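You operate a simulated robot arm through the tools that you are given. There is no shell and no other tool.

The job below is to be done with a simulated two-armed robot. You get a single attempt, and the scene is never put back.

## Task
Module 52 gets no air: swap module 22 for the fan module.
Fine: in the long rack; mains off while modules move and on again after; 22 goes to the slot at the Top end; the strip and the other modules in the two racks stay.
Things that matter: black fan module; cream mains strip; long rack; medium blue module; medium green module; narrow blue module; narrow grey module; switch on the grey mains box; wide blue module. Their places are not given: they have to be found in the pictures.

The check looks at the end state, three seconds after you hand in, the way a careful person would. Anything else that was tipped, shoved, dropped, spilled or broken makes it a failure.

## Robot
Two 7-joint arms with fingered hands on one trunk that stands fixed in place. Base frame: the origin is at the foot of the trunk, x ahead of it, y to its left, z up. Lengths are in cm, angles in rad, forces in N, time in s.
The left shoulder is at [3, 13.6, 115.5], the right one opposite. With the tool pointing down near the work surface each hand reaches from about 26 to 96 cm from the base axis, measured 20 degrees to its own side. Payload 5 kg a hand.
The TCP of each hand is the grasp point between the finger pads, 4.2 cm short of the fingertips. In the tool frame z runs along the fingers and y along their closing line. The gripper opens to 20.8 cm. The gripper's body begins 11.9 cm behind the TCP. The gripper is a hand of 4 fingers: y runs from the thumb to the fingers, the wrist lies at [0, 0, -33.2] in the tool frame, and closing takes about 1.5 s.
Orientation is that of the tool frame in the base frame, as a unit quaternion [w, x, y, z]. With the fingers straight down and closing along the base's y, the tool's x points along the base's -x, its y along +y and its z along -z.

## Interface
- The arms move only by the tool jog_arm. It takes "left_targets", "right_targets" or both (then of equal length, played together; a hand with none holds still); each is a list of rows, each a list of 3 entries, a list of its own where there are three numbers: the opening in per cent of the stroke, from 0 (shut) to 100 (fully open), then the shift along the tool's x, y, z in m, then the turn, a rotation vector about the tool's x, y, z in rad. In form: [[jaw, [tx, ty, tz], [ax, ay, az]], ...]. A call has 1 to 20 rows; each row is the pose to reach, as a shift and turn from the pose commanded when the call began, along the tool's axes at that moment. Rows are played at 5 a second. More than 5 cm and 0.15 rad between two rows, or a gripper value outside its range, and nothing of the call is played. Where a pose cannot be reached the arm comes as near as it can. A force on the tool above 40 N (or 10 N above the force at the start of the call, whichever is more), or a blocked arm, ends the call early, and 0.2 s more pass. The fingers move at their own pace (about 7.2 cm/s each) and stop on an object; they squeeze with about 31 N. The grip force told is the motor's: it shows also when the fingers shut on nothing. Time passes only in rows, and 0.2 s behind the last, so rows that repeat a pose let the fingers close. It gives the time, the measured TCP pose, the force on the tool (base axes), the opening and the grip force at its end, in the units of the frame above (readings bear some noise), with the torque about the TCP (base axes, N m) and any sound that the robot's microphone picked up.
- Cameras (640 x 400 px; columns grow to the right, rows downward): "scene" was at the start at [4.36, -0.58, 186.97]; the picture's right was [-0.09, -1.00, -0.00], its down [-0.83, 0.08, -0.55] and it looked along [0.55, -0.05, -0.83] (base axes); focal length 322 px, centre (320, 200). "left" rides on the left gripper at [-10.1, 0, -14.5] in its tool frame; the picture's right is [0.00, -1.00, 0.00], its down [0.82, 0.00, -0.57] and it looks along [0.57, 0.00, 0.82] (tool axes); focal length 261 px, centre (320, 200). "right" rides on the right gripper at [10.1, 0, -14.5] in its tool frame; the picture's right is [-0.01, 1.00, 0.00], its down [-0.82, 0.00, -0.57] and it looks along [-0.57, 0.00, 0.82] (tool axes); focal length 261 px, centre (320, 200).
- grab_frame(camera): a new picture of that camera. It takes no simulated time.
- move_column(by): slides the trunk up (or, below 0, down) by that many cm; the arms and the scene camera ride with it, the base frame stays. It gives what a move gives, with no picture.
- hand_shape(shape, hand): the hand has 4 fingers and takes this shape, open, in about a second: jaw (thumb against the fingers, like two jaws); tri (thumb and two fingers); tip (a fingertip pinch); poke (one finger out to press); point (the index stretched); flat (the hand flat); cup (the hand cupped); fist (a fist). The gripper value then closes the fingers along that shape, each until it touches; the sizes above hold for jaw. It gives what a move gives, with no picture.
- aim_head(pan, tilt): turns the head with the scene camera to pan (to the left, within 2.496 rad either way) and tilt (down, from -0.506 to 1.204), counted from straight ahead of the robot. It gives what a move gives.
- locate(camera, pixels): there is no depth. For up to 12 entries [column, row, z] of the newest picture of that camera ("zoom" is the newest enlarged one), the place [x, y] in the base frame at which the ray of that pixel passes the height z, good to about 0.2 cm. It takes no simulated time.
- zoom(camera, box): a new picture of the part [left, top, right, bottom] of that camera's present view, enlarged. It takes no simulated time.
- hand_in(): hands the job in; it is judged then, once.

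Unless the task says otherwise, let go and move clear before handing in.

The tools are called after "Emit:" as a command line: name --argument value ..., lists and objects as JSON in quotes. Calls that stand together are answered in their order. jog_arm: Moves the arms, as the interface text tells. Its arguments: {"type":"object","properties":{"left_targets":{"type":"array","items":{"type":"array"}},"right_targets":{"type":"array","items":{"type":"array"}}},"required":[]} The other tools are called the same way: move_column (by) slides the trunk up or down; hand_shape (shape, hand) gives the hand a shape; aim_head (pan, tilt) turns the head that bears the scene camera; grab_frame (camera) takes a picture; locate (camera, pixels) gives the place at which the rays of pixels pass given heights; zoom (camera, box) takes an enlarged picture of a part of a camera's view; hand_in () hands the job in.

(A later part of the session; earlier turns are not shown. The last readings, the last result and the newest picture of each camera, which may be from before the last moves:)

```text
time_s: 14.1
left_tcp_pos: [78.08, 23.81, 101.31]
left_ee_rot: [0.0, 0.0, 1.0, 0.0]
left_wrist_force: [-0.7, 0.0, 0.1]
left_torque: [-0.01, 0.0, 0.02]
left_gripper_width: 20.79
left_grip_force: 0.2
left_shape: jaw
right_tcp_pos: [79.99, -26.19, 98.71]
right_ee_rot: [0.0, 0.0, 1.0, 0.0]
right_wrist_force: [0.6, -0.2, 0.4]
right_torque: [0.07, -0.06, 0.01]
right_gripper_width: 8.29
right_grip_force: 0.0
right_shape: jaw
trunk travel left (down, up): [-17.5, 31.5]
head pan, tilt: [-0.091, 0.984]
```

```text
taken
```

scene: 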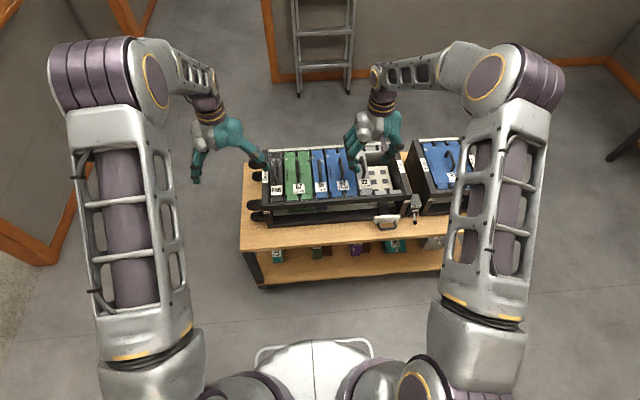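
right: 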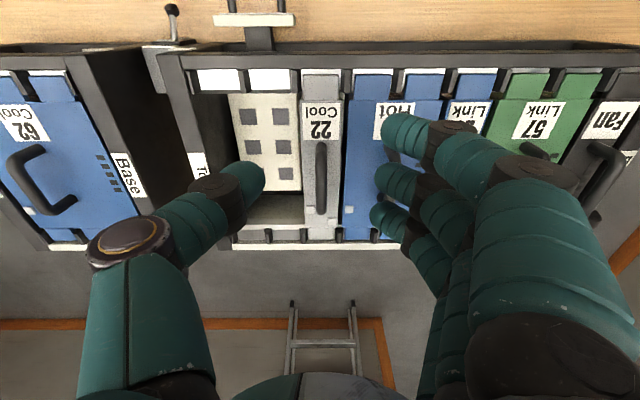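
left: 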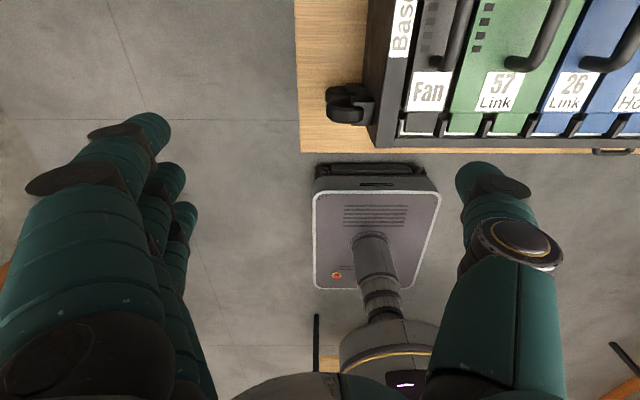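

Emit:
zoom --camera "right" --box '[220, 60, 400, 260]'

Emit:
zoom --camera "scene" --box '[330, 130, 420, 210]'

```text
2.00 times, centred on (310, 160) of right
```

zoom: 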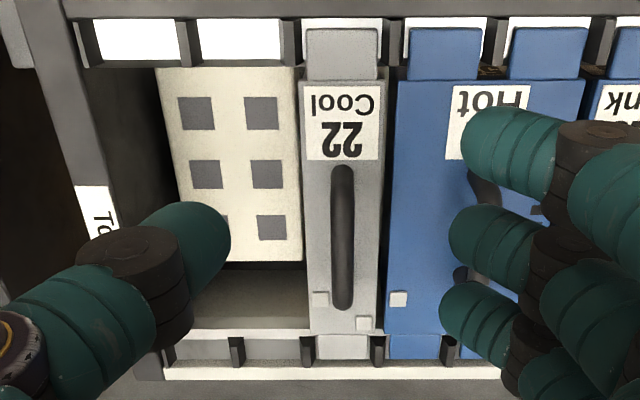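

```text
5.00 times, centred on (375, 170) of scene
```

zoom: 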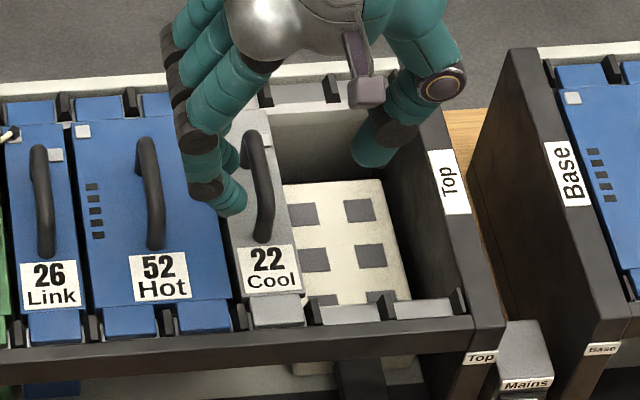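

Emit:
locate --camera "right" --pixels '[[321, 211, 80], [321, 211, 88], [321.5, 148, 80], [321.5, 148, 88], [321, 180, 80], [321, 180, 88], [305, 227, 80], [338, 227, 80], [304, 100, 80], [345, 100, 80]]'

Emit:
locate --camera "scene" --pixels '[[361.8, 157.5, 80], [361.8, 157.5, 88], [363.4, 177, 80], [363.4, 177, 88], [364, 168, 80], [364, 168, 88]]'

```text
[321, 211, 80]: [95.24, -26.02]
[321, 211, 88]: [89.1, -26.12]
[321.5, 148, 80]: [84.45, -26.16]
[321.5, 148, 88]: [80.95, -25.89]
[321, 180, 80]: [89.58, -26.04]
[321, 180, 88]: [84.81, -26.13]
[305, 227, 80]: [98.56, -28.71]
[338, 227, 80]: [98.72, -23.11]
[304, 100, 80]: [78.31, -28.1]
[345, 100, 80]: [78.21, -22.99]
```

```text
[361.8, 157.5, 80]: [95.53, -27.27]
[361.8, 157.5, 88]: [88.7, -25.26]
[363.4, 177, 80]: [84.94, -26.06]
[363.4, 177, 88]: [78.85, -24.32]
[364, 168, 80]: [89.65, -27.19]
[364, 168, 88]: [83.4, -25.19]
```

The 22 handle's bar runs along x from about 83.5 to 91.5 at y = -26.05 with its top at z ≈ 85. I come down around it with the jaw 30% open, TCP at z ≈ 86.3.

Emit:
jog_arm --right_targets '[[30, [-0.04, 0.001, 0], [0, 0, 0]], [30, [-0.078, 0.001, 0], [0, 0, 0]], [30, [-0.078, 0.001, 0.03], [0, 0, 0]], [30, [-0.078, 0.001, 0.06], [0, 0, 0]], [30, [-0.078, 0.001, 0.08], [0, 0, 0]], [30, [-0.078, 0.001, 0.08], [0, 0, 0]]]'

Emit:
grab_frame --camera "right"

Emit:
zoom --camera "scene" --box '[310, 120, 420, 210]'

```text
time_s: 15.5
left_tcp_pos: [78.09, 23.86, 101.31]
left_ee_rot: [-0.001, 0.0, 1.0, 0.0]
left_wrist_force: [-0.4, -0.2, -0.4]
left_torque: [-0.05, -0.01, -0.01]
left_gripper_width: 20.8
left_grip_force: 0.1
left_shape: jaw
right_tcp_pos: [87.96, -25.9, 90.71]
right_ee_rot: [0.0, 0.001, 1.0, 0.0]
right_wrist_force: [1.0, 0.4, -0.4]
right_torque: [-0.01, 0.0, 0.03]
right_gripper_width: 6.29
right_grip_force: 0.0
right_shape: jaw
trunk travel left (down, up): [-17.5, 31.5]
head pan, tilt: [-0.091, 0.984]
```

```text
taken
```

right: 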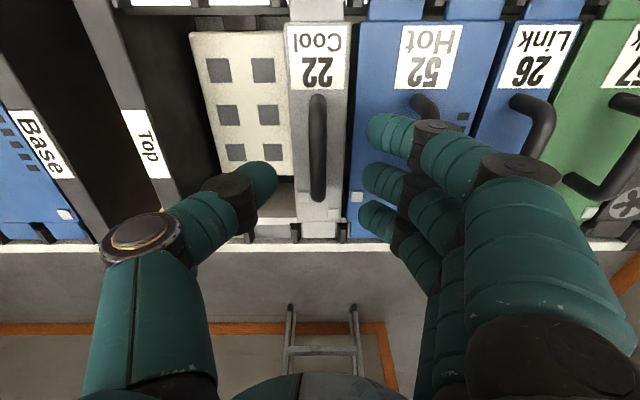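

```text
4.44 times, centred on (365, 165) of scene
```

zoom: 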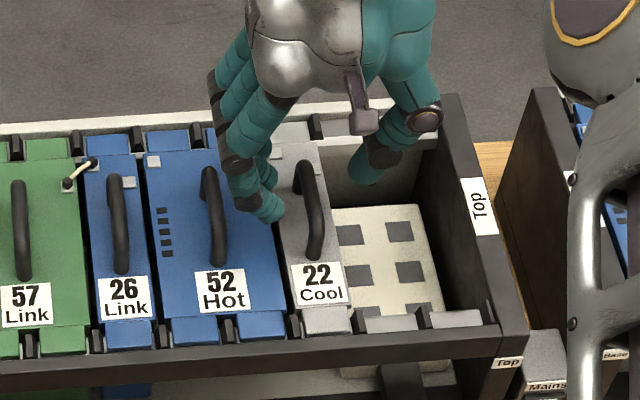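

The handle bar (317,150) lies centred in the jaw, but the finger knuckles come near 52's handle, so I narrow to 20% before going down the last 4.4 cm.

Emit:
jog_arm --right_targets '[[20, [0, -0.001, 0], [0, 0, 0]], [20, [0, -0.001, 0], [0, 0, 0]], [20, [0, -0.001, 0.01], [0, 0, 0]], [20, [0, -0.001, 0.02], [0, 0, 0]], [20, [0, -0.001, 0.03], [0, 0, 0]], [20, [0, -0.001, 0.04], [0, 0, 0]], [20, [0, -0.001, 0.044], [0, 0, 0]]]'

Emit:
grab_frame --camera "right"

Emit:
zoom --camera "scene" --box '[310, 120, 420, 210]'

```text
time_s: 17.1
left_tcp_pos: [78.15, 23.87, 101.19]
left_ee_rot: [0.001, -0.001, 1.0, 0.0]
left_wrist_force: [0.2, -0.2, -0.7]
left_torque: [-0.02, 0.04, 0.01]
left_gripper_width: 20.78
left_grip_force: 0.0
left_shape: jaw
right_tcp_pos: [87.9, -25.93, 86.33]
right_ee_rot: [0.0, -0.001, 1.0, 0.0]
right_wrist_force: [0.6, 0.0, -0.5]
right_torque: [-0.03, -0.02, 0.04]
right_gripper_width: 4.23
right_grip_force: 0.1
right_shape: jaw
trunk travel left (down, up): [-17.5, 31.5]
head pan, tilt: [-0.091, 0.984]
```

```text
taken
```

right: 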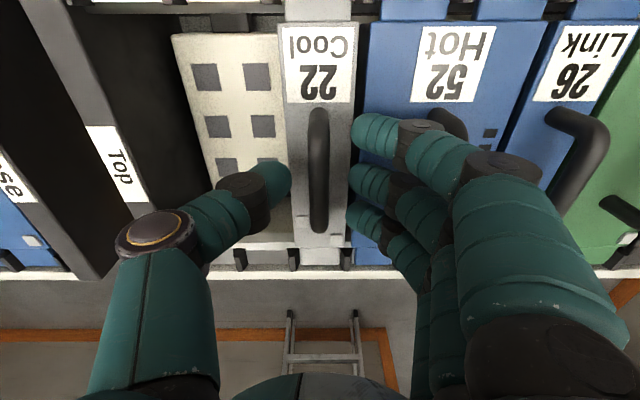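

```text
4.44 times, centred on (365, 165) of scene
```

zoom: 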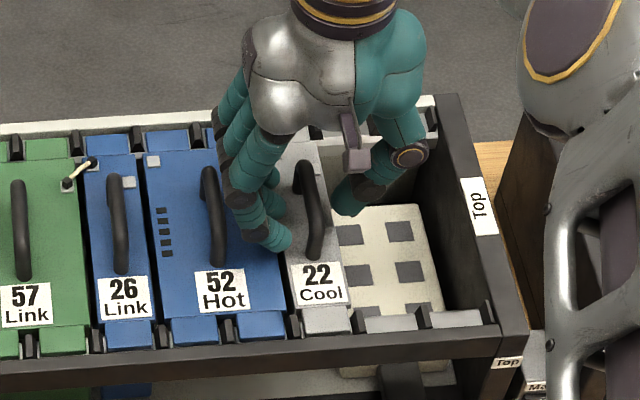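

The bar sits centred at column 319 between thumb and fingers with no contact force. Closing now.

Emit:
jog_arm --right_targets '[[0, [0, 0, 0], [0, 0, 0]], [0, [0, 0, 0], [0, 0, 0]], [0, [0, 0, 0], [0, 0, 0]], [0, [0, 0, 0], [0, 0, 0]], [0, [0, 0, 0], [0, 0, 0]], [0, [0, 0, 0], [0, 0, 0]]]'

Emit:
grab_frame --camera "right"

```text
time_s: 18.5
left_tcp_pos: [78.15, 23.86, 101.26]
left_ee_rot: [-0.001, -0.001, 1.0, 0.0]
left_wrist_force: [-0.5, 0.0, -0.1]
left_torque: [-0.01, 0.0, -0.01]
left_gripper_width: 20.78
left_grip_force: 0.0
left_shape: jaw
right_tcp_pos: [87.87, -25.9, 86.29]
right_ee_rot: [0.0, 0.0, 1.0, 0.0]
right_wrist_force: [1.1, 1.6, 0.2]
right_torque: [0.22, 0.0, 0.05]
right_gripper_width: 0.52
right_grip_force: 31.0
right_shape: jaw
trunk travel left (down, up): [-17.5, 31.5]
head pan, tilt: [-0.091, 0.984]
```

```text
taken
```

right: 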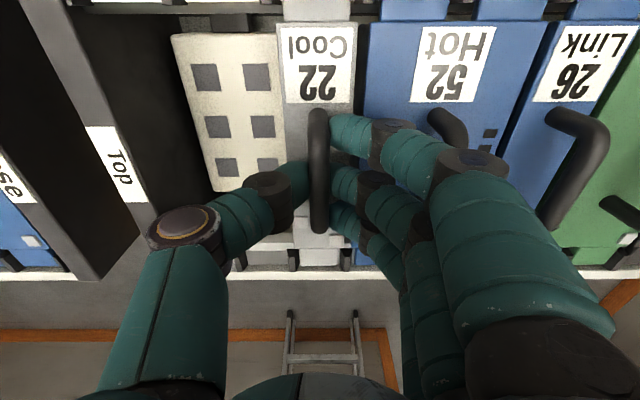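

The fingers hold the bar (width 0.5 cm, 31 N). I lift gently a couple of centimetres first to feel the weight.

Emit:
jog_arm --right_targets '[[0, [0, 0, -0.005], [0, 0, 0]], [0, [0, 0, -0.01], [0, 0, 0]], [0, [0, 0, -0.015], [0, 0, 0]], [0, [0, 0, -0.02], [0, 0, 0]], [0, [0, 0, -0.02], [0, 0, 0]]]'

Emit:
grab_frame --camera "right"

Emit:
zoom --camera "scene" --box '[310, 120, 420, 210]'

```text
time_s: 19.7
left_tcp_pos: [77.97, 23.82, 101.14]
left_ee_rot: [0.0, -0.001, 1.0, 0.0]
left_wrist_force: [-0.6, -0.7, -0.3]
left_torque: [0.02, 0.03, 0.0]
left_gripper_width: 20.76
left_grip_force: 0.1
left_shape: jaw
right_tcp_pos: [87.89, -26.07, 88.14]
right_ee_rot: [-0.001, 0.0, 1.0, 0.001]
right_wrist_force: [0.8, -0.3, -9.4]
right_torque: [0.13, 0.03, -0.01]
right_gripper_width: 0.53
right_grip_force: 30.8
right_shape: jaw
trunk travel left (down, up): [-17.5, 31.5]
head pan, tilt: [-0.091, 0.984]
```

```text
taken
```

right: 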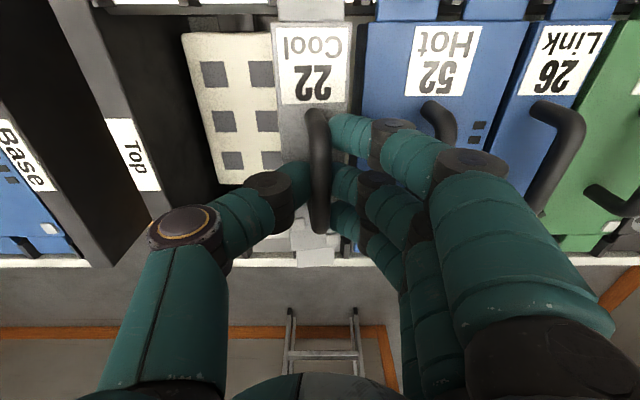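

```text
4.44 times, centred on (365, 165) of scene
```

zoom: 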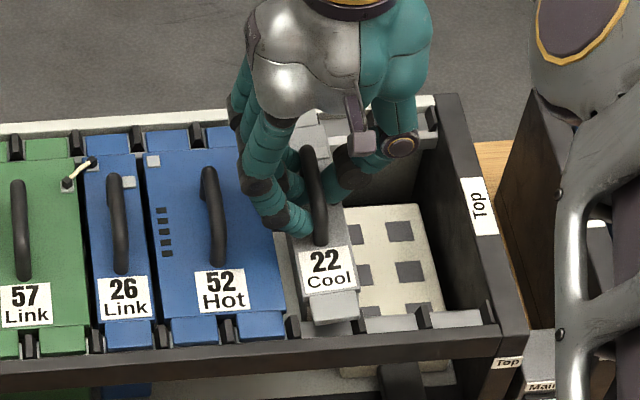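

Module 22 is free of its slot and weighs about 1 kg. I keep lifting straight up clear of the pegs.

Emit:
jog_arm --right_targets '[[0, [0, 0, -0.015], [0, 0, 0]], [0, [0, 0, -0.03], [0, 0, 0]], [0, [0, 0, -0.045], [0, 0, 0]], [0, [0, 0, -0.06], [0, 0, 0]], [0, [0, 0, -0.08], [0, 0, 0]], [0, [0, 0, -0.1], [0, 0, 0]], [0, [0, 0, -0.12], [0, 0, 0]], [0, [0, 0, -0.12], [0, 0, 0]]]'

Emit:
grab_frame --camera "right"

Emit:
grab_frame --camera "scene"

Emit:
zoom --camera "scene" --box '[310, 120, 420, 210]'

Emit:
grab_frame --camera "left"

```text
time_s: 21.5
left_tcp_pos: [78.09, 23.89, 101.17]
left_ee_rot: [0.0, 0.0, 1.0, 0.0]
left_wrist_force: [0.0, -1.0, -0.7]
left_torque: [0.01, 0.01, 0.02]
left_gripper_width: 20.81
left_grip_force: 0.1
left_shape: jaw
right_tcp_pos: [87.99, -26.14, 100.24]
right_ee_rot: [-0.001, 0.0, 1.0, -0.001]
right_wrist_force: [0.0, 0.1, -10.1]
right_torque: [0.1, 0.03, -0.02]
right_gripper_width: 0.52
right_grip_force: 31.1
right_shape: jaw
trunk travel left (down, up): [-17.5, 31.5]
head pan, tilt: [-0.091, 0.984]
```

```text
taken
```

right: 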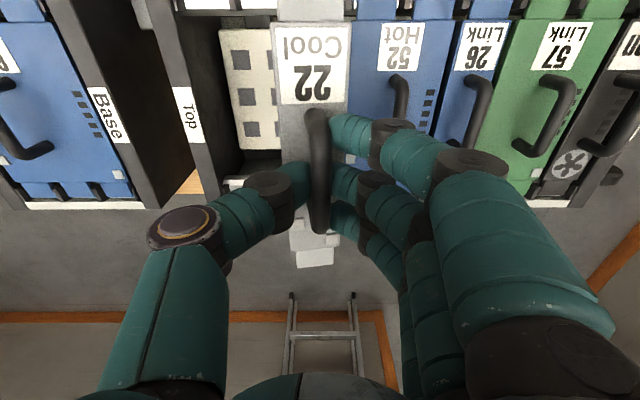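

```text
taken
```

scene: 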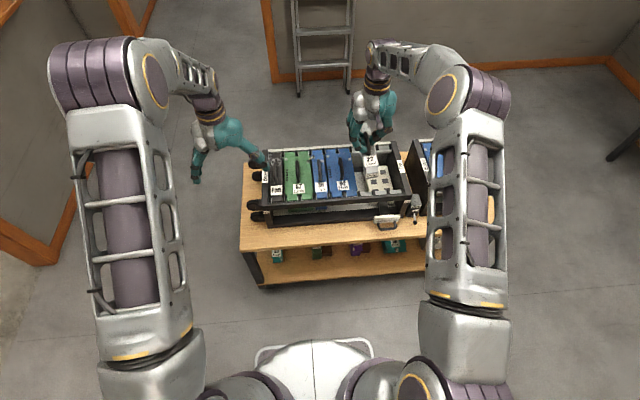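

```text
4.44 times, centred on (365, 165) of scene
```

zoom: 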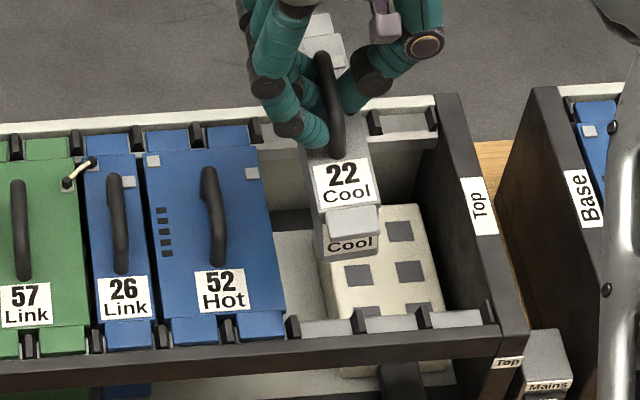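

```text
taken
```

left: 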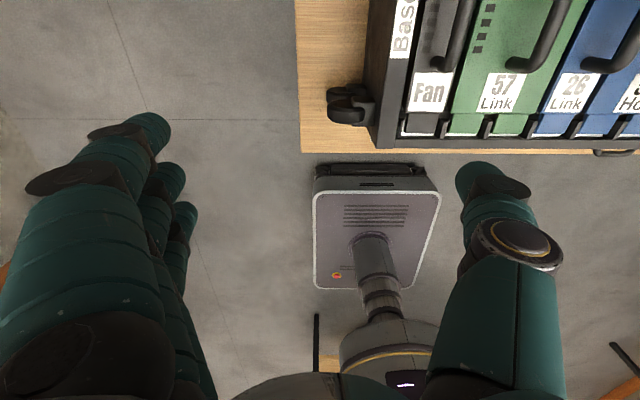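

The module hangs level; its front face shows the lower edge at zoom pixel (350,256). I check its depth and the peg positions again before lowering it in the Top slot.

Emit:
locate --camera "scene" --pixels '[[371.8, 177.6, 84], [371.8, 177.6, 86], [371.8, 177.6, 88], [370, 166, 94.4], [372.3, 171.3, 94.4], [408.5, 190, 81], [390, 194, 81], [373.6, 195.2, 81], [358.8, 196.8, 81], [372, 174.5, 92]]'

Emit:
zoom --camera "scene" --box '[355, 140, 415, 210]'

Emit:
zoom --camera "right" --box '[180, 0, 400, 280]'

```text
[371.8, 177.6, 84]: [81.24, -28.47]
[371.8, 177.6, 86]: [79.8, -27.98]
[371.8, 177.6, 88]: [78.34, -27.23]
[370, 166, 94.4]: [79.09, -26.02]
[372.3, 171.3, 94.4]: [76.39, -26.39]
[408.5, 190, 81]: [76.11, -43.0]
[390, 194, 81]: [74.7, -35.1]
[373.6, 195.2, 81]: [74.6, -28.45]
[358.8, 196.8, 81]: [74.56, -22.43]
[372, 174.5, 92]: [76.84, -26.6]
```

```text
5.71 times, centred on (385, 175) of scene
```

zoom: 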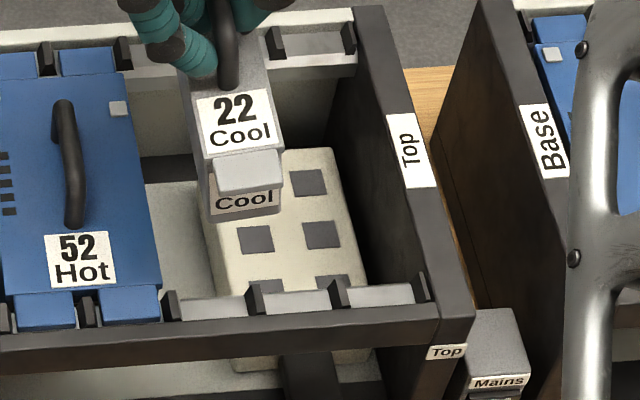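

```text
1.43 times, centred on (290, 140) of right
```

zoom: 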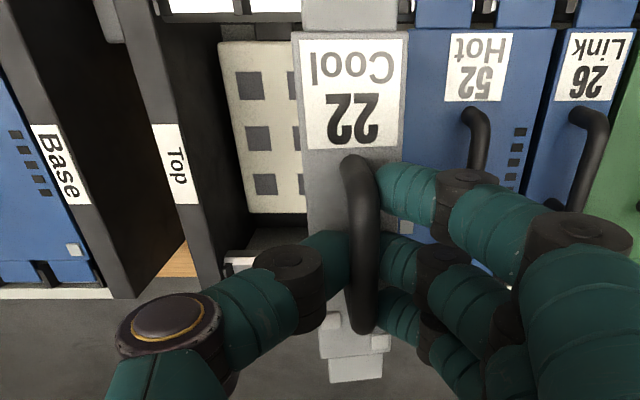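

The module hangs rolled about 0.1 rad (label centre ~7 px left of the handle in the right view, lower front edge too far right in the scene). I roll the hand back by 0.1 rad and re-measure.

Emit:
jog_arm --right_targets '[[0, [0, 0, 0], [-0.05, 0, 0]], [0, [0, 0, 0], [-0.1, 0, 0]], [0, [0, 0, 0], [-0.1, 0, 0]], [0, [0, 0, 0], [-0.1, 0, 0]]]'

Emit:
zoom --camera "right" --box '[180, 0, 400, 280]'

Emit:
zoom --camera "scene" --box '[355, 140, 415, 210]'

```text
time_s: 22.5
left_tcp_pos: [78.13, 23.66, 101.18]
left_ee_rot: [0.0, 0.0, 1.0, 0.0]
left_wrist_force: [0.4, -0.4, 0.2]
left_torque: [0.02, -0.01, -0.01]
left_gripper_width: 20.79
left_grip_force: 0.1
left_shape: jaw
right_tcp_pos: [87.95, -26.13, 100.2]
right_ee_rot: [-0.001, 0.0, 0.999, 0.05]
right_wrist_force: [0.6, -0.9, -9.2]
right_torque: [0.08, -0.03, 0.01]
right_gripper_width: 0.51
right_grip_force: 31.1
right_shape: jaw
trunk travel left (down, up): [-17.5, 31.5]
head pan, tilt: [-0.091, 0.984]
```

```text
1.43 times, centred on (290, 140) of right
```

zoom: 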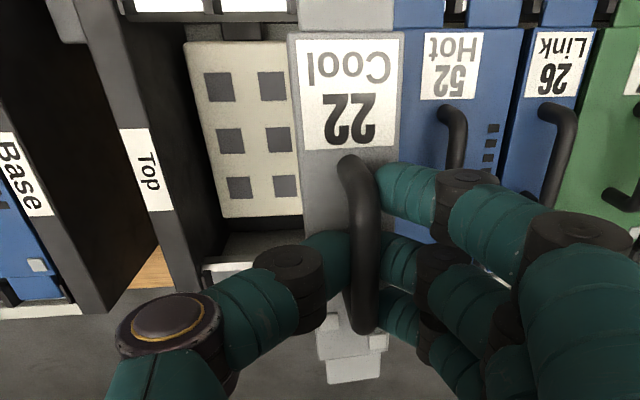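

```text
5.71 times, centred on (385, 175) of scene
```

zoom: 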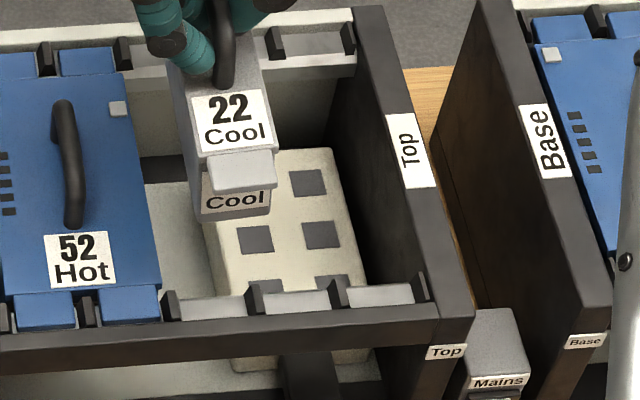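

The module's roll dropped from ~0.095 to ~0.045 rad for 0.1 rad of hand roll (it partly pivots in the grip). I roll a further 0.08.

Emit:
jog_arm --right_targets '[[0, [0, 0, 0], [-0.04, 0, 0]], [0, [0, 0, 0], [-0.08, 0, 0]], [0, [0, 0, 0], [-0.08, 0, 0]], [0, [0, 0, 0], [-0.08, 0, 0]], [0, [0, 0, 0], [-0.08, 0, 0]]]'

Emit:
zoom --camera "right" --box '[180, 0, 400, 280]'

Emit:
zoom --camera "scene" --box '[355, 140, 415, 210]'

```text
time_s: 23.7
left_tcp_pos: [78.22, 23.82, 101.21]
left_ee_rot: [0.0, 0.0, 1.0, 0.0]
left_wrist_force: [-0.1, -0.1, 0.4]
left_torque: [0.01, 0.01, 0.02]
left_gripper_width: 20.8
left_grip_force: 0.1
left_shape: jaw
right_tcp_pos: [87.89, -26.2, 100.46]
right_ee_rot: [-0.001, 0.0, 0.996, 0.09]
right_wrist_force: [-0.5, 0.2, -9.1]
right_torque: [-0.01, 0.01, 0.03]
right_gripper_width: 0.51
right_grip_force: 31.0
right_shape: jaw
trunk travel left (down, up): [-17.5, 31.5]
head pan, tilt: [-0.091, 0.984]
```

```text
1.43 times, centred on (290, 140) of right
```

zoom: 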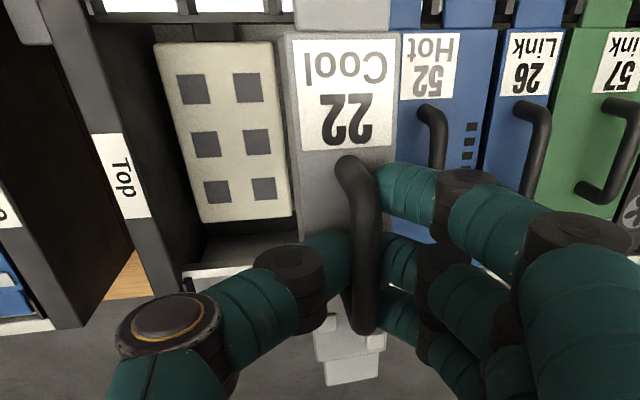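

```text
5.71 times, centred on (385, 175) of scene
```

zoom: 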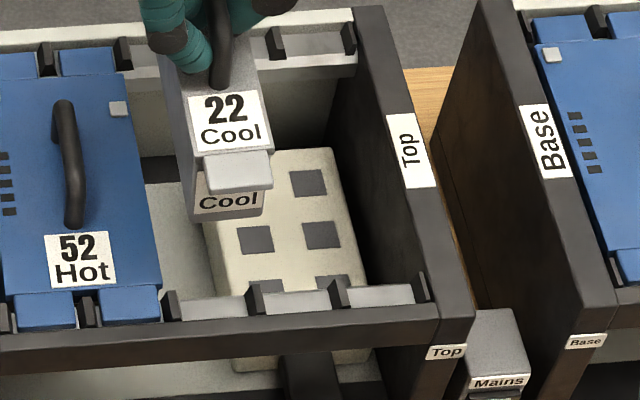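

Torque about the grip is now ~0 and the module hangs practically vertical. I verify its centre line against its previous seated position and the slot centres.

Emit:
locate --camera "scene" --pixels '[[369.1, 161.0, 94.7], [365, 183.5, 80.5], [371.1, 169.4, 94], [368.6, 178, 87], [368.6, 178, 88.5]]'

Emit:
grab_frame --camera "right"

Emit:
zoom --camera "scene" --box '[350, 130, 410, 170]'

```text
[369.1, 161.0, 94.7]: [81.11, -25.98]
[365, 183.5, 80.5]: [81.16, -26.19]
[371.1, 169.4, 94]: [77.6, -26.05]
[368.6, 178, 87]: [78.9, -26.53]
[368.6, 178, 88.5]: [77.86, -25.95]
```

```text
taken
```

right: 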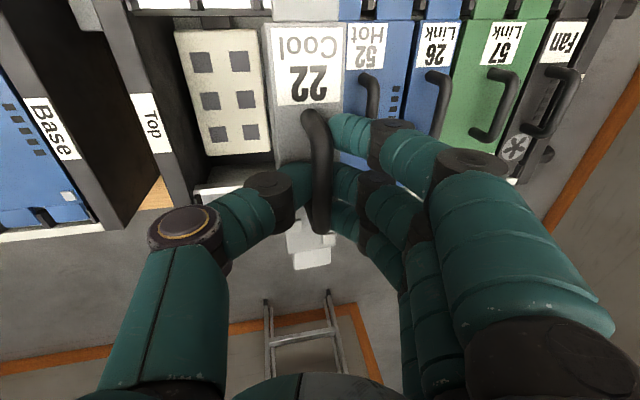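

```text
10.00 times, centred on (380, 150) of scene
```

zoom: 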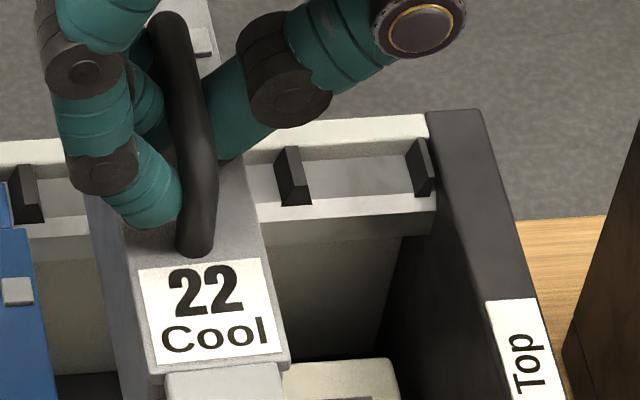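

The label centre is at y = -25.98 (was -26.19 when seated), and two pitches are 11.85 cm. I carry the module 12 cm toward the Top end at this height.

Emit:
jog_arm --right_targets '[[0, [0, -0.0197, -0.0036], [0, 0, 0]], [0, [0, -0.0393, -0.0072], [0, 0, 0]], [0, [0, -0.059, -0.0107], [0, 0, 0]], [0, [0, -0.0787, -0.0143], [0, 0, 0]], [0, [0, -0.0983, -0.0179], [0, 0, 0]], [0, [0, -0.112, -0.0204], [0, 0, 0]], [0, [0, -0.118, -0.0215], [0, 0, 0]], [0, [0, -0.118, -0.0215], [0, 0, 0]], [0, [0, -0.118, -0.0215], [0, 0, 0]]]'

Emit:
zoom --camera "scene" --box '[355, 140, 415, 210]'

Emit:
grab_frame --camera "right"

```text
time_s: 25.7
left_tcp_pos: [78.11, 23.76, 101.15]
left_ee_rot: [0.001, 0.0, 1.0, 0.0]
left_wrist_force: [0.7, -0.4, 0.6]
left_torque: [0.0, 0.02, 0.0]
left_gripper_width: 20.8
left_grip_force: 0.1
left_shape: jaw
right_tcp_pos: [87.79, -38.18, 100.19]
right_ee_rot: [-0.001, 0.0, 0.996, 0.089]
right_wrist_force: [0.1, 0.5, -10.7]
right_torque: [0.02, -0.02, 0.04]
right_gripper_width: 0.47
right_grip_force: 31.7
right_shape: jaw
trunk travel left (down, up): [-17.5, 31.5]
head pan, tilt: [-0.091, 0.984]
```

```text
5.71 times, centred on (385, 175) of scene
```

zoom: 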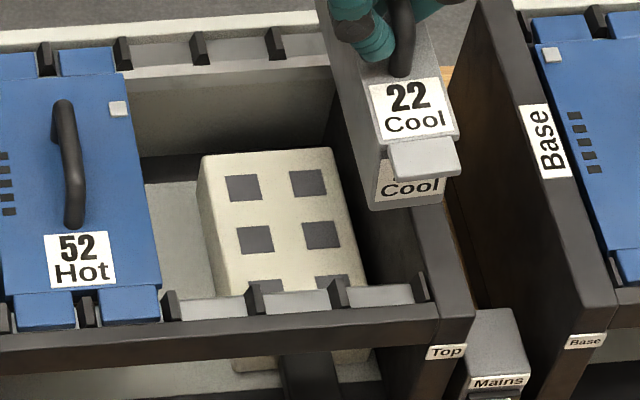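

```text
taken
```

right: 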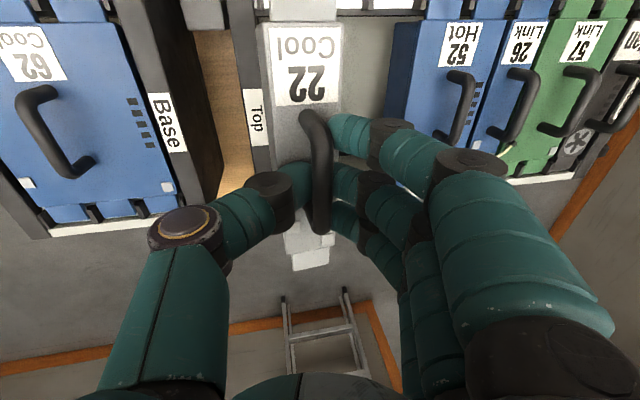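

Emit:
locate --camera "scene" --pixels '[[400.9, 158.9, 94.4], [403.4, 167.5, 93.5], [388.7, 189.2, 81.5], [402.3, 188.3, 81.5], [373.5, 190.5, 81.5], [358.2, 192, 81.5], [398.5, 176, 88]]'

Emit:
zoom --camera "scene" --box '[365, 175, 415, 205]'

Emit:
zoom --camera "right" --box '[220, 0, 380, 280]'

```text
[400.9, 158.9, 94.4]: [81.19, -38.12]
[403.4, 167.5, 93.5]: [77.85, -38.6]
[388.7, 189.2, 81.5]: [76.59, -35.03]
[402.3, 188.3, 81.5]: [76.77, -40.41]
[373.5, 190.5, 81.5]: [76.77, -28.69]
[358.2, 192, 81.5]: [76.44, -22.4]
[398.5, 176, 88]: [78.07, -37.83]
```

```text
12.80 times, centred on (390, 190) of scene
```

zoom: 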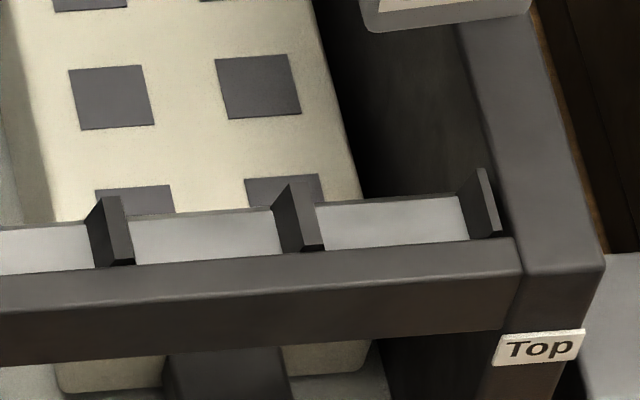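

```text
1.43 times, centred on (300, 140) of right
```

zoom: 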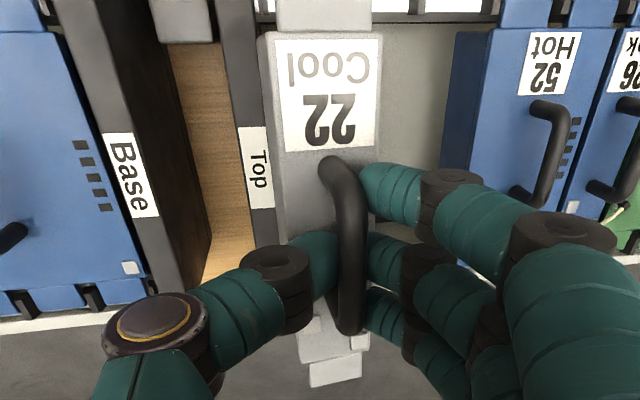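

Emit:
locate --camera "scene" --pixels '[[390.1, 193.5, 79], [401.7, 192.7, 79], [375.5, 194.5, 79], [387, 194, 79], [365, 188, 80.5]]'

Emit:
locate --camera "right" --pixels '[[303.5, 70, 94.4], [302, 12, 93.8], [308, 250, 93.8]]'

```text
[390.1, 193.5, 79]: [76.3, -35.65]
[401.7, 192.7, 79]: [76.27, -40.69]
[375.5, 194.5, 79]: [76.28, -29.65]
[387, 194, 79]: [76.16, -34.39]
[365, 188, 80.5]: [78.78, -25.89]
```

```text
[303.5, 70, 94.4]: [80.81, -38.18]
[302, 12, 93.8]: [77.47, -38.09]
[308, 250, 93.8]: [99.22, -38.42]
```

The Top slot spans y -35.65 to -40.7 (centre -38.17) and the label sits at -38.15: aligned. I lower in stages, first 5 cm, and watch the forces.

Emit:
jog_arm --right_targets '[[0, [0, -0.0018, 0.0098], [0, 0, 0]], [0, [0, -0.0036, 0.0197], [0, 0, 0]], [0, [0, -0.0054, 0.0295], [0, 0, 0]], [0, [0, -0.0072, 0.0394], [0, 0, 0]], [0, [0, -0.009, 0.0492], [0, 0, 0]], [0, [0, -0.009, 0.0492], [0, 0, 0]]]'

Emit:
zoom --camera "scene" --box '[355, 140, 415, 210]'

Emit:
zoom --camera "right" --box '[180, 0, 400, 280]'

```text
time_s: 27.1
left_tcp_pos: [78.13, 23.88, 101.25]
left_ee_rot: [0.0, 0.001, 1.0, 0.0]
left_wrist_force: [0.7, 1.1, 1.0]
left_torque: [-0.02, -0.04, -0.03]
left_gripper_width: 20.75
left_grip_force: 0.0
left_shape: jaw
right_tcp_pos: [87.93, -38.04, 95.19]
right_ee_rot: [0.0, 0.0, 0.996, 0.09]
right_wrist_force: [-0.4, 0.3, -9.5]
right_torque: [0.0, -0.02, 0.02]
right_gripper_width: 0.51
right_grip_force: 30.6
right_shape: jaw
trunk travel left (down, up): [-17.5, 31.5]
head pan, tilt: [-0.091, 0.984]
```

```text
5.71 times, centred on (385, 175) of scene
```

zoom: 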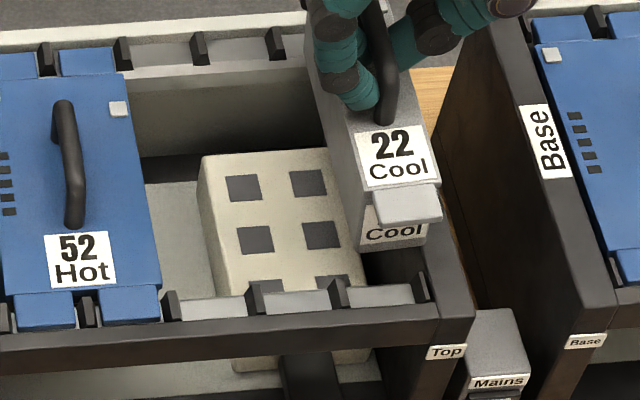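

```text
1.43 times, centred on (290, 140) of right
```

zoom: 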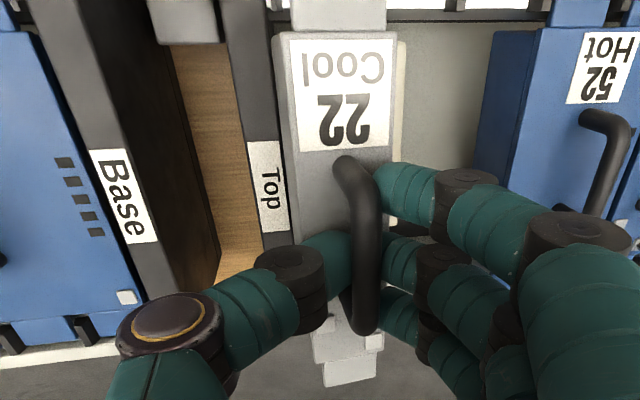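

Emit:
locate --camera "scene" --pixels '[[398.3, 167.5, 89.4], [400.8, 175.9, 88.6], [396, 184.5, 82]]'

Emit:
jog_arm --right_targets '[[0, [0, -0.0018, 0.0098], [0, 0, 0]], [0, [0, -0.0036, 0.0197], [0, 0, 0]], [0, [0, -0.0054, 0.0295], [0, 0, 0]], [0, [0, -0.0063, 0.0344], [0, 0, 0]], [0, [0, -0.0063, 0.0344], [0, 0, 0]]]'

Emit:
zoom --camera "scene" --box '[355, 140, 415, 210]'

Emit:
zoom --camera "right" --box '[180, 0, 400, 280]'

```text
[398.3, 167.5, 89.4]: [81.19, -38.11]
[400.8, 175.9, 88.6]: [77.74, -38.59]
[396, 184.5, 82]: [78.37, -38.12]
```

```text
time_s: 28.3
left_tcp_pos: [78.2, 23.78, 101.21]
left_ee_rot: [0.0, 0.001, 1.0, -0.001]
left_wrist_force: [0.5, -0.2, 0.4]
left_torque: [-0.03, 0.01, -0.03]
left_gripper_width: 20.81
left_grip_force: 0.2
left_shape: jaw
right_tcp_pos: [87.98, -38.11, 91.59]
right_ee_rot: [-0.001, -0.001, 0.996, 0.089]
right_wrist_force: [0.4, 0.0, -10.6]
right_torque: [0.07, -0.01, 0.06]
right_gripper_width: 0.5
right_grip_force: 30.9
right_shape: jaw
trunk travel left (down, up): [-17.5, 31.5]
head pan, tilt: [-0.091, 0.984]
```

```text
5.71 times, centred on (385, 175) of scene
```

zoom: 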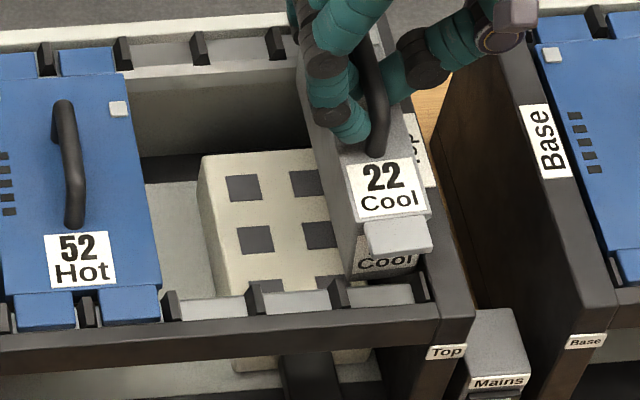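

```text
1.43 times, centred on (290, 140) of right
```

zoom: 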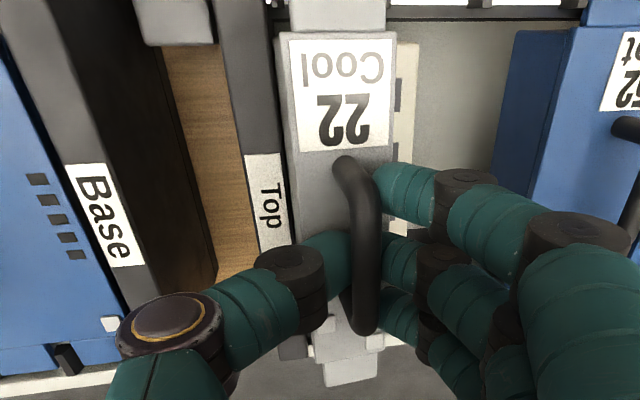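

The front tab (398,237) is heading straight for the slot centre (380,297) along the vertical. I lower 3 cm more until the tabs are at the peg tops.

Emit:
jog_arm --right_targets '[[0, [0, -0.0018, 0.0098], [0, 0, 0]], [0, [0, -0.0036, 0.0197], [0, 0, 0]], [0, [0, -0.0051, 0.028], [0, 0, 0]], [0, [0, -0.0051, 0.028], [0, 0, 0]]]'

Emit:
zoom --camera "scene" --box '[355, 140, 415, 210]'

Emit:
zoom --camera "right" --box '[180, 0, 400, 280]'

```text
time_s: 29.3
left_tcp_pos: [78.18, 23.81, 101.14]
left_ee_rot: [0.0, 0.0, 1.0, 0.0]
left_wrist_force: [0.6, -0.2, -0.1]
left_torque: [-0.01, -0.01, 0.01]
left_gripper_width: 20.79
left_grip_force: 0.2
left_shape: jaw
right_tcp_pos: [87.95, -38.19, 88.83]
right_ee_rot: [0.001, 0.0, 0.996, 0.09]
right_wrist_force: [-0.4, 1.1, -10.1]
right_torque: [0.08, 0.01, 0.05]
right_gripper_width: 0.5
right_grip_force: 30.7
right_shape: jaw
trunk travel left (down, up): [-17.5, 31.5]
head pan, tilt: [-0.091, 0.984]
```

```text
5.71 times, centred on (385, 175) of scene
```

zoom: 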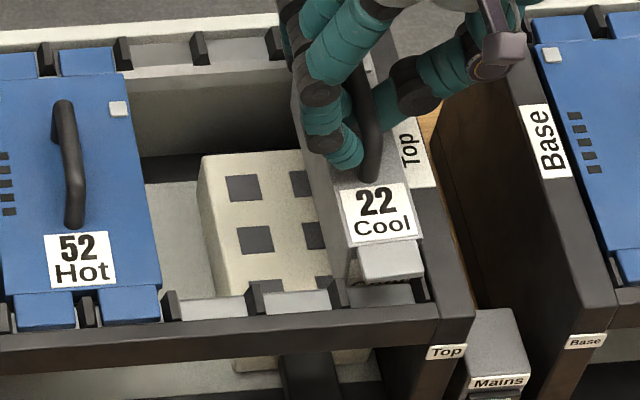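

```text
1.43 times, centred on (290, 140) of right
```

zoom: 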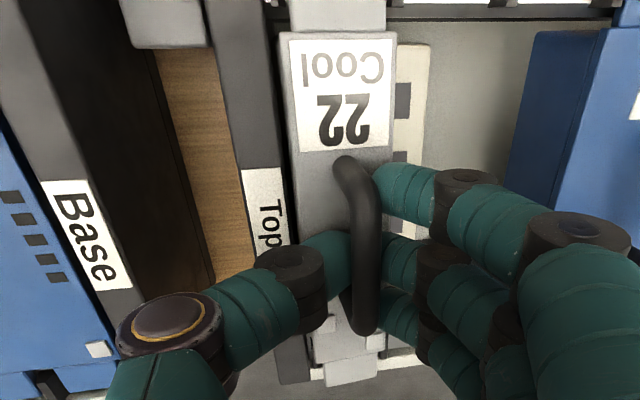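

Emit:
zoom --camera "scene" --box '[380, 175, 412, 200]'

Emit:
zoom --camera "right" --box '[260, 215, 340, 280]'

```text
16.00 times, centred on (396, 188) of scene
```

zoom: 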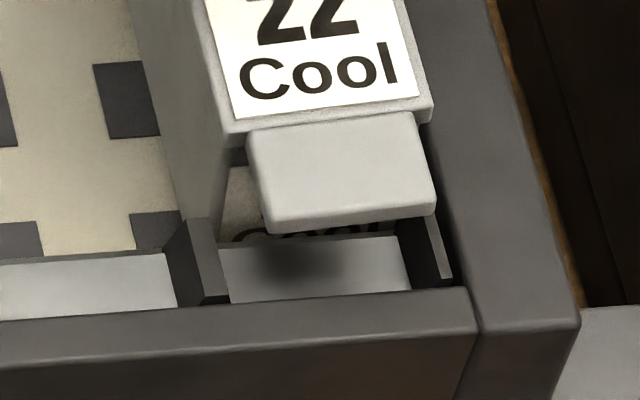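

```text
6.15 times, centred on (300, 248) of right
```

zoom: 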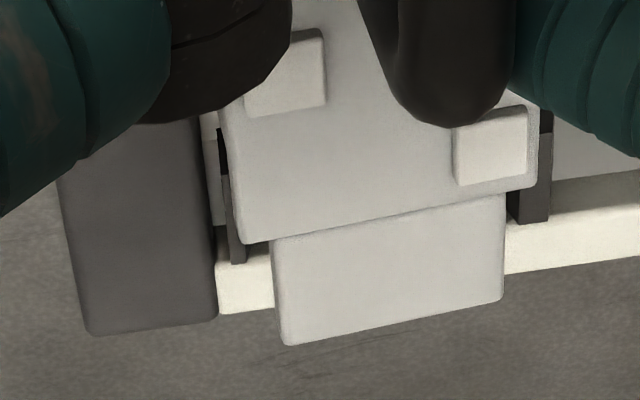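

Emit:
locate --camera "scene" --pixels '[[393.0, 190.1, 81.8], [403.2, 188.9, 81.8], [390.4, 194.3, 79.2], [401.8, 193.5, 79.2], [389.9, 196.2, 79.2], [392, 182.0, 83.0], [402.2, 181.2, 83.0]]'

Emit:
locate --camera "right" --pixels '[[294.6, 263.5, 81.8], [332.0, 256.2, 81.8], [291, 251, 79.5], [332, 249, 79.5], [287.5, 6, 83], [323, 6, 83]]'

```text
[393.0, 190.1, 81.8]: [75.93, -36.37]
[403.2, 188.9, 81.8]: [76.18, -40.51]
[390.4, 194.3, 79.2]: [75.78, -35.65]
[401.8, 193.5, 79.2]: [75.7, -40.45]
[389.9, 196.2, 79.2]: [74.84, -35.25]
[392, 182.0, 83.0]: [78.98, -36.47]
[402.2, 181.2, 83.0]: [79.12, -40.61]
```

```text
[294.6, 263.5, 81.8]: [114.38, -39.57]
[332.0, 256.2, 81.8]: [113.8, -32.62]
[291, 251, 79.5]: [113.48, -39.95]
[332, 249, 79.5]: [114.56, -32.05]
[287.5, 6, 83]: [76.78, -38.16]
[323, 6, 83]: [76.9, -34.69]
```

The front tab now reads y -36.4…-40.5 against the slot's -35.65…-40.45, so it is 0.2–0.4 cm too far toward the Top wall. I take a fresh right picture to check the back tab the same way.

Emit:
grab_frame --camera "right"

Emit:
locate --camera "right" --pixels '[[293.4, 268, 82.3], [330.2, 262, 82.3], [295, 263, 81.0], [287, 258, 79.2], [333, 252, 79.2], [287.5, 6, 83], [323, 6, 83]]'

Emit:
zoom --camera "right" --box '[250, 0, 370, 70]'

Emit:
zoom --camera "right" --box '[250, 215, 350, 280]'

```text
taken
```

right: 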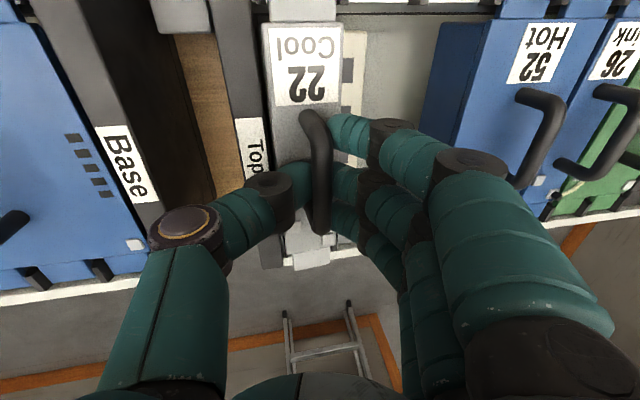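

```text
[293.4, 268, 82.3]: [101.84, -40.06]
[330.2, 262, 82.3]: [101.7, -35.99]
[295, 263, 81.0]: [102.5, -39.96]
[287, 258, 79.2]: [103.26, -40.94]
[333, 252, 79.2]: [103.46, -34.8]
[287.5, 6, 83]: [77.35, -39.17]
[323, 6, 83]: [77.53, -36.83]
```

```text
5.33 times, centred on (310, 35) of right
```

zoom: 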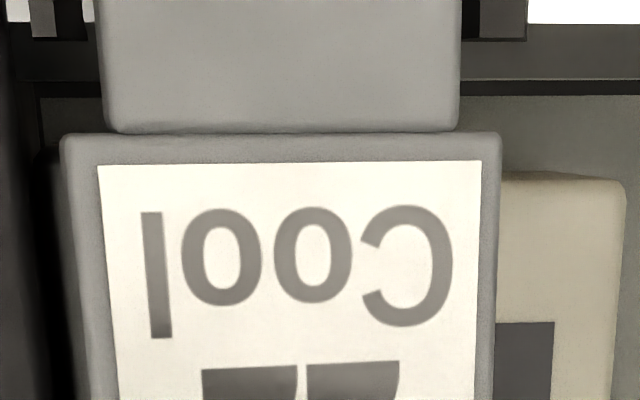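

```text
6.15 times, centred on (300, 248) of right
```

zoom: 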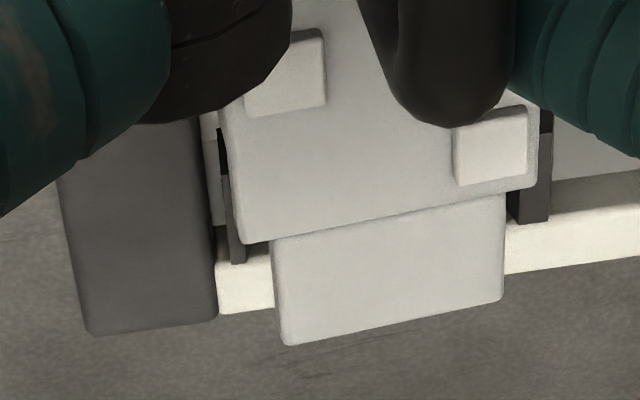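

Emit:
locate --camera "right" --pixels '[[272.5, 20, 82.3], [336, 20, 82.3], [268.5, 4, 82.3], [336.3, 4, 82.3], [346.8, 4, 81], [338.3, 4, 81], [262.5, 62, 83], [341, 62, 83], [270, 32, 83], [343.5, 28, 83]]'

```text
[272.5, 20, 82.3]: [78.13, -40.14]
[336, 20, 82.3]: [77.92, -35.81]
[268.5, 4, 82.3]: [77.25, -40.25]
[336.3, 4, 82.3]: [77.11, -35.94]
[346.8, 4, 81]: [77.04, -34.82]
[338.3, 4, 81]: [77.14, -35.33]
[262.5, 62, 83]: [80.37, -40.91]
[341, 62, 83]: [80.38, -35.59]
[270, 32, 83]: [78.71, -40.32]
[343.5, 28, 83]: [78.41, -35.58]
```

Both views agree the module should go about 0.2 cm toward +y. I shift by that and lower another 2 cm slowly between the pegs.

Emit:
jog_arm --right_targets '[[0, [0, 0.002, 0.0004], [0, 0, 0]], [0, [0, 0.0011, 0.0053], [0, 0, 0]], [0, [0, 0.0002, 0.0102], [0, 0, 0]], [0, [0, -0.0007, 0.0151], [0, 0, 0]], [0, [0, -0.0016, 0.0201], [0, 0, 0]], [0, [0, -0.0016, 0.0201], [0, 0, 0]]]'

Emit:
zoom --camera "scene" --box '[380, 175, 412, 200]'

Emit:
zoom --camera "right" --box '[250, 215, 350, 280]'

```text
time_s: 30.7
left_tcp_pos: [78.12, 23.83, 101.17]
left_ee_rot: [0.0, 0.0, 1.0, 0.0]
left_wrist_force: [0.4, 0.2, 0.9]
left_torque: [-0.05, 0.01, 0.01]
left_gripper_width: 20.79
left_grip_force: 0.1
left_shape: jaw
right_tcp_pos: [87.92, -37.88, 86.92]
right_ee_rot: [0.0, 0.0, 0.996, 0.09]
right_wrist_force: [0.7, 0.0, -9.8]
right_torque: [0.03, 0.03, 0.02]
right_gripper_width: 0.48
right_grip_force: 31.0
right_shape: jaw
trunk travel left (down, up): [-17.5, 31.5]
head pan, tilt: [-0.091, 0.984]
```

```text
16.00 times, centred on (396, 188) of scene
```

zoom: 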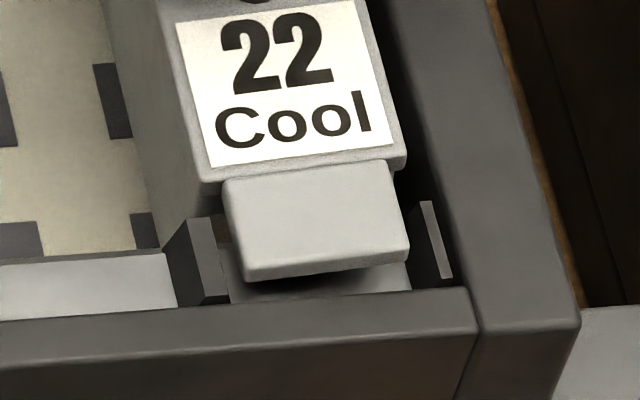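

```text
6.15 times, centred on (300, 248) of right
```

zoom: 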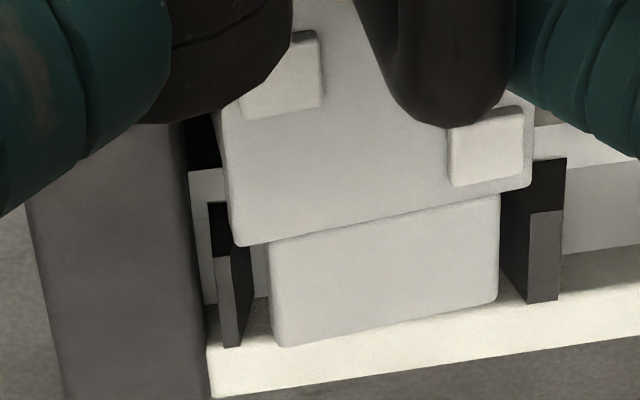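

Both front and back tabs are between their pegs with about half a centimetre to go. I lower until the rail carries the weight.

Emit:
jog_arm --right_targets '[[0, [0, -0.0004, 0.002], [0, 0, 0]], [0, [0, -0.0007, 0.0039], [0, 0, 0]], [0, [0, -0.001, 0.0054], [0, 0, 0]], [0, [0, -0.0012, 0.0064], [0, 0, 0]], [0, [0, -0.0012, 0.0064], [0, 0, 0]]]'

Emit:
zoom --camera "scene" --box '[380, 175, 412, 200]'

Emit:
zoom --camera "right" --box '[250, 215, 350, 280]'

```text
time_s: 31.9
left_tcp_pos: [78.23, 23.89, 101.25]
left_ee_rot: [0.001, 0.0, 1.0, 0.0]
left_wrist_force: [0.8, 0.2, -0.3]
left_torque: [-0.02, 0.02, 0.0]
left_gripper_width: 20.8
left_grip_force: 0.1
left_shape: jaw
right_tcp_pos: [87.95, -37.92, 86.34]
right_ee_rot: [-0.001, 0.0, 0.996, 0.089]
right_wrist_force: [-0.3, 0.2, -9.4]
right_torque: [0.02, 0.01, -0.02]
right_gripper_width: 0.47
right_grip_force: 31.2
right_shape: jaw
trunk travel left (down, up): [-17.5, 31.5]
head pan, tilt: [-0.091, 0.984]
```

```text
16.00 times, centred on (396, 188) of scene
```

zoom: 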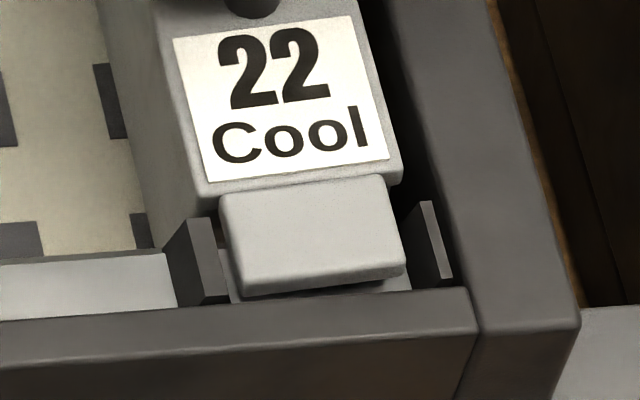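

```text
6.15 times, centred on (300, 248) of right
```

zoom: 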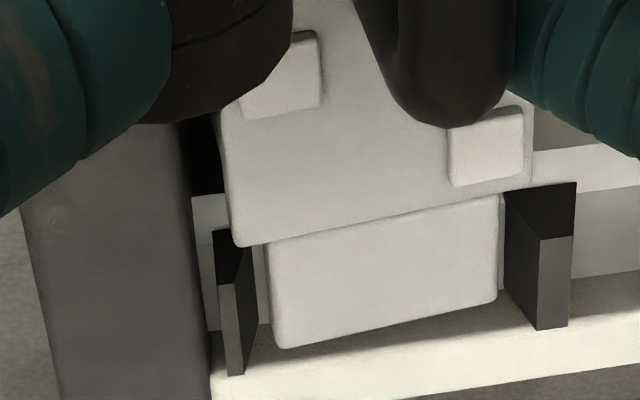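

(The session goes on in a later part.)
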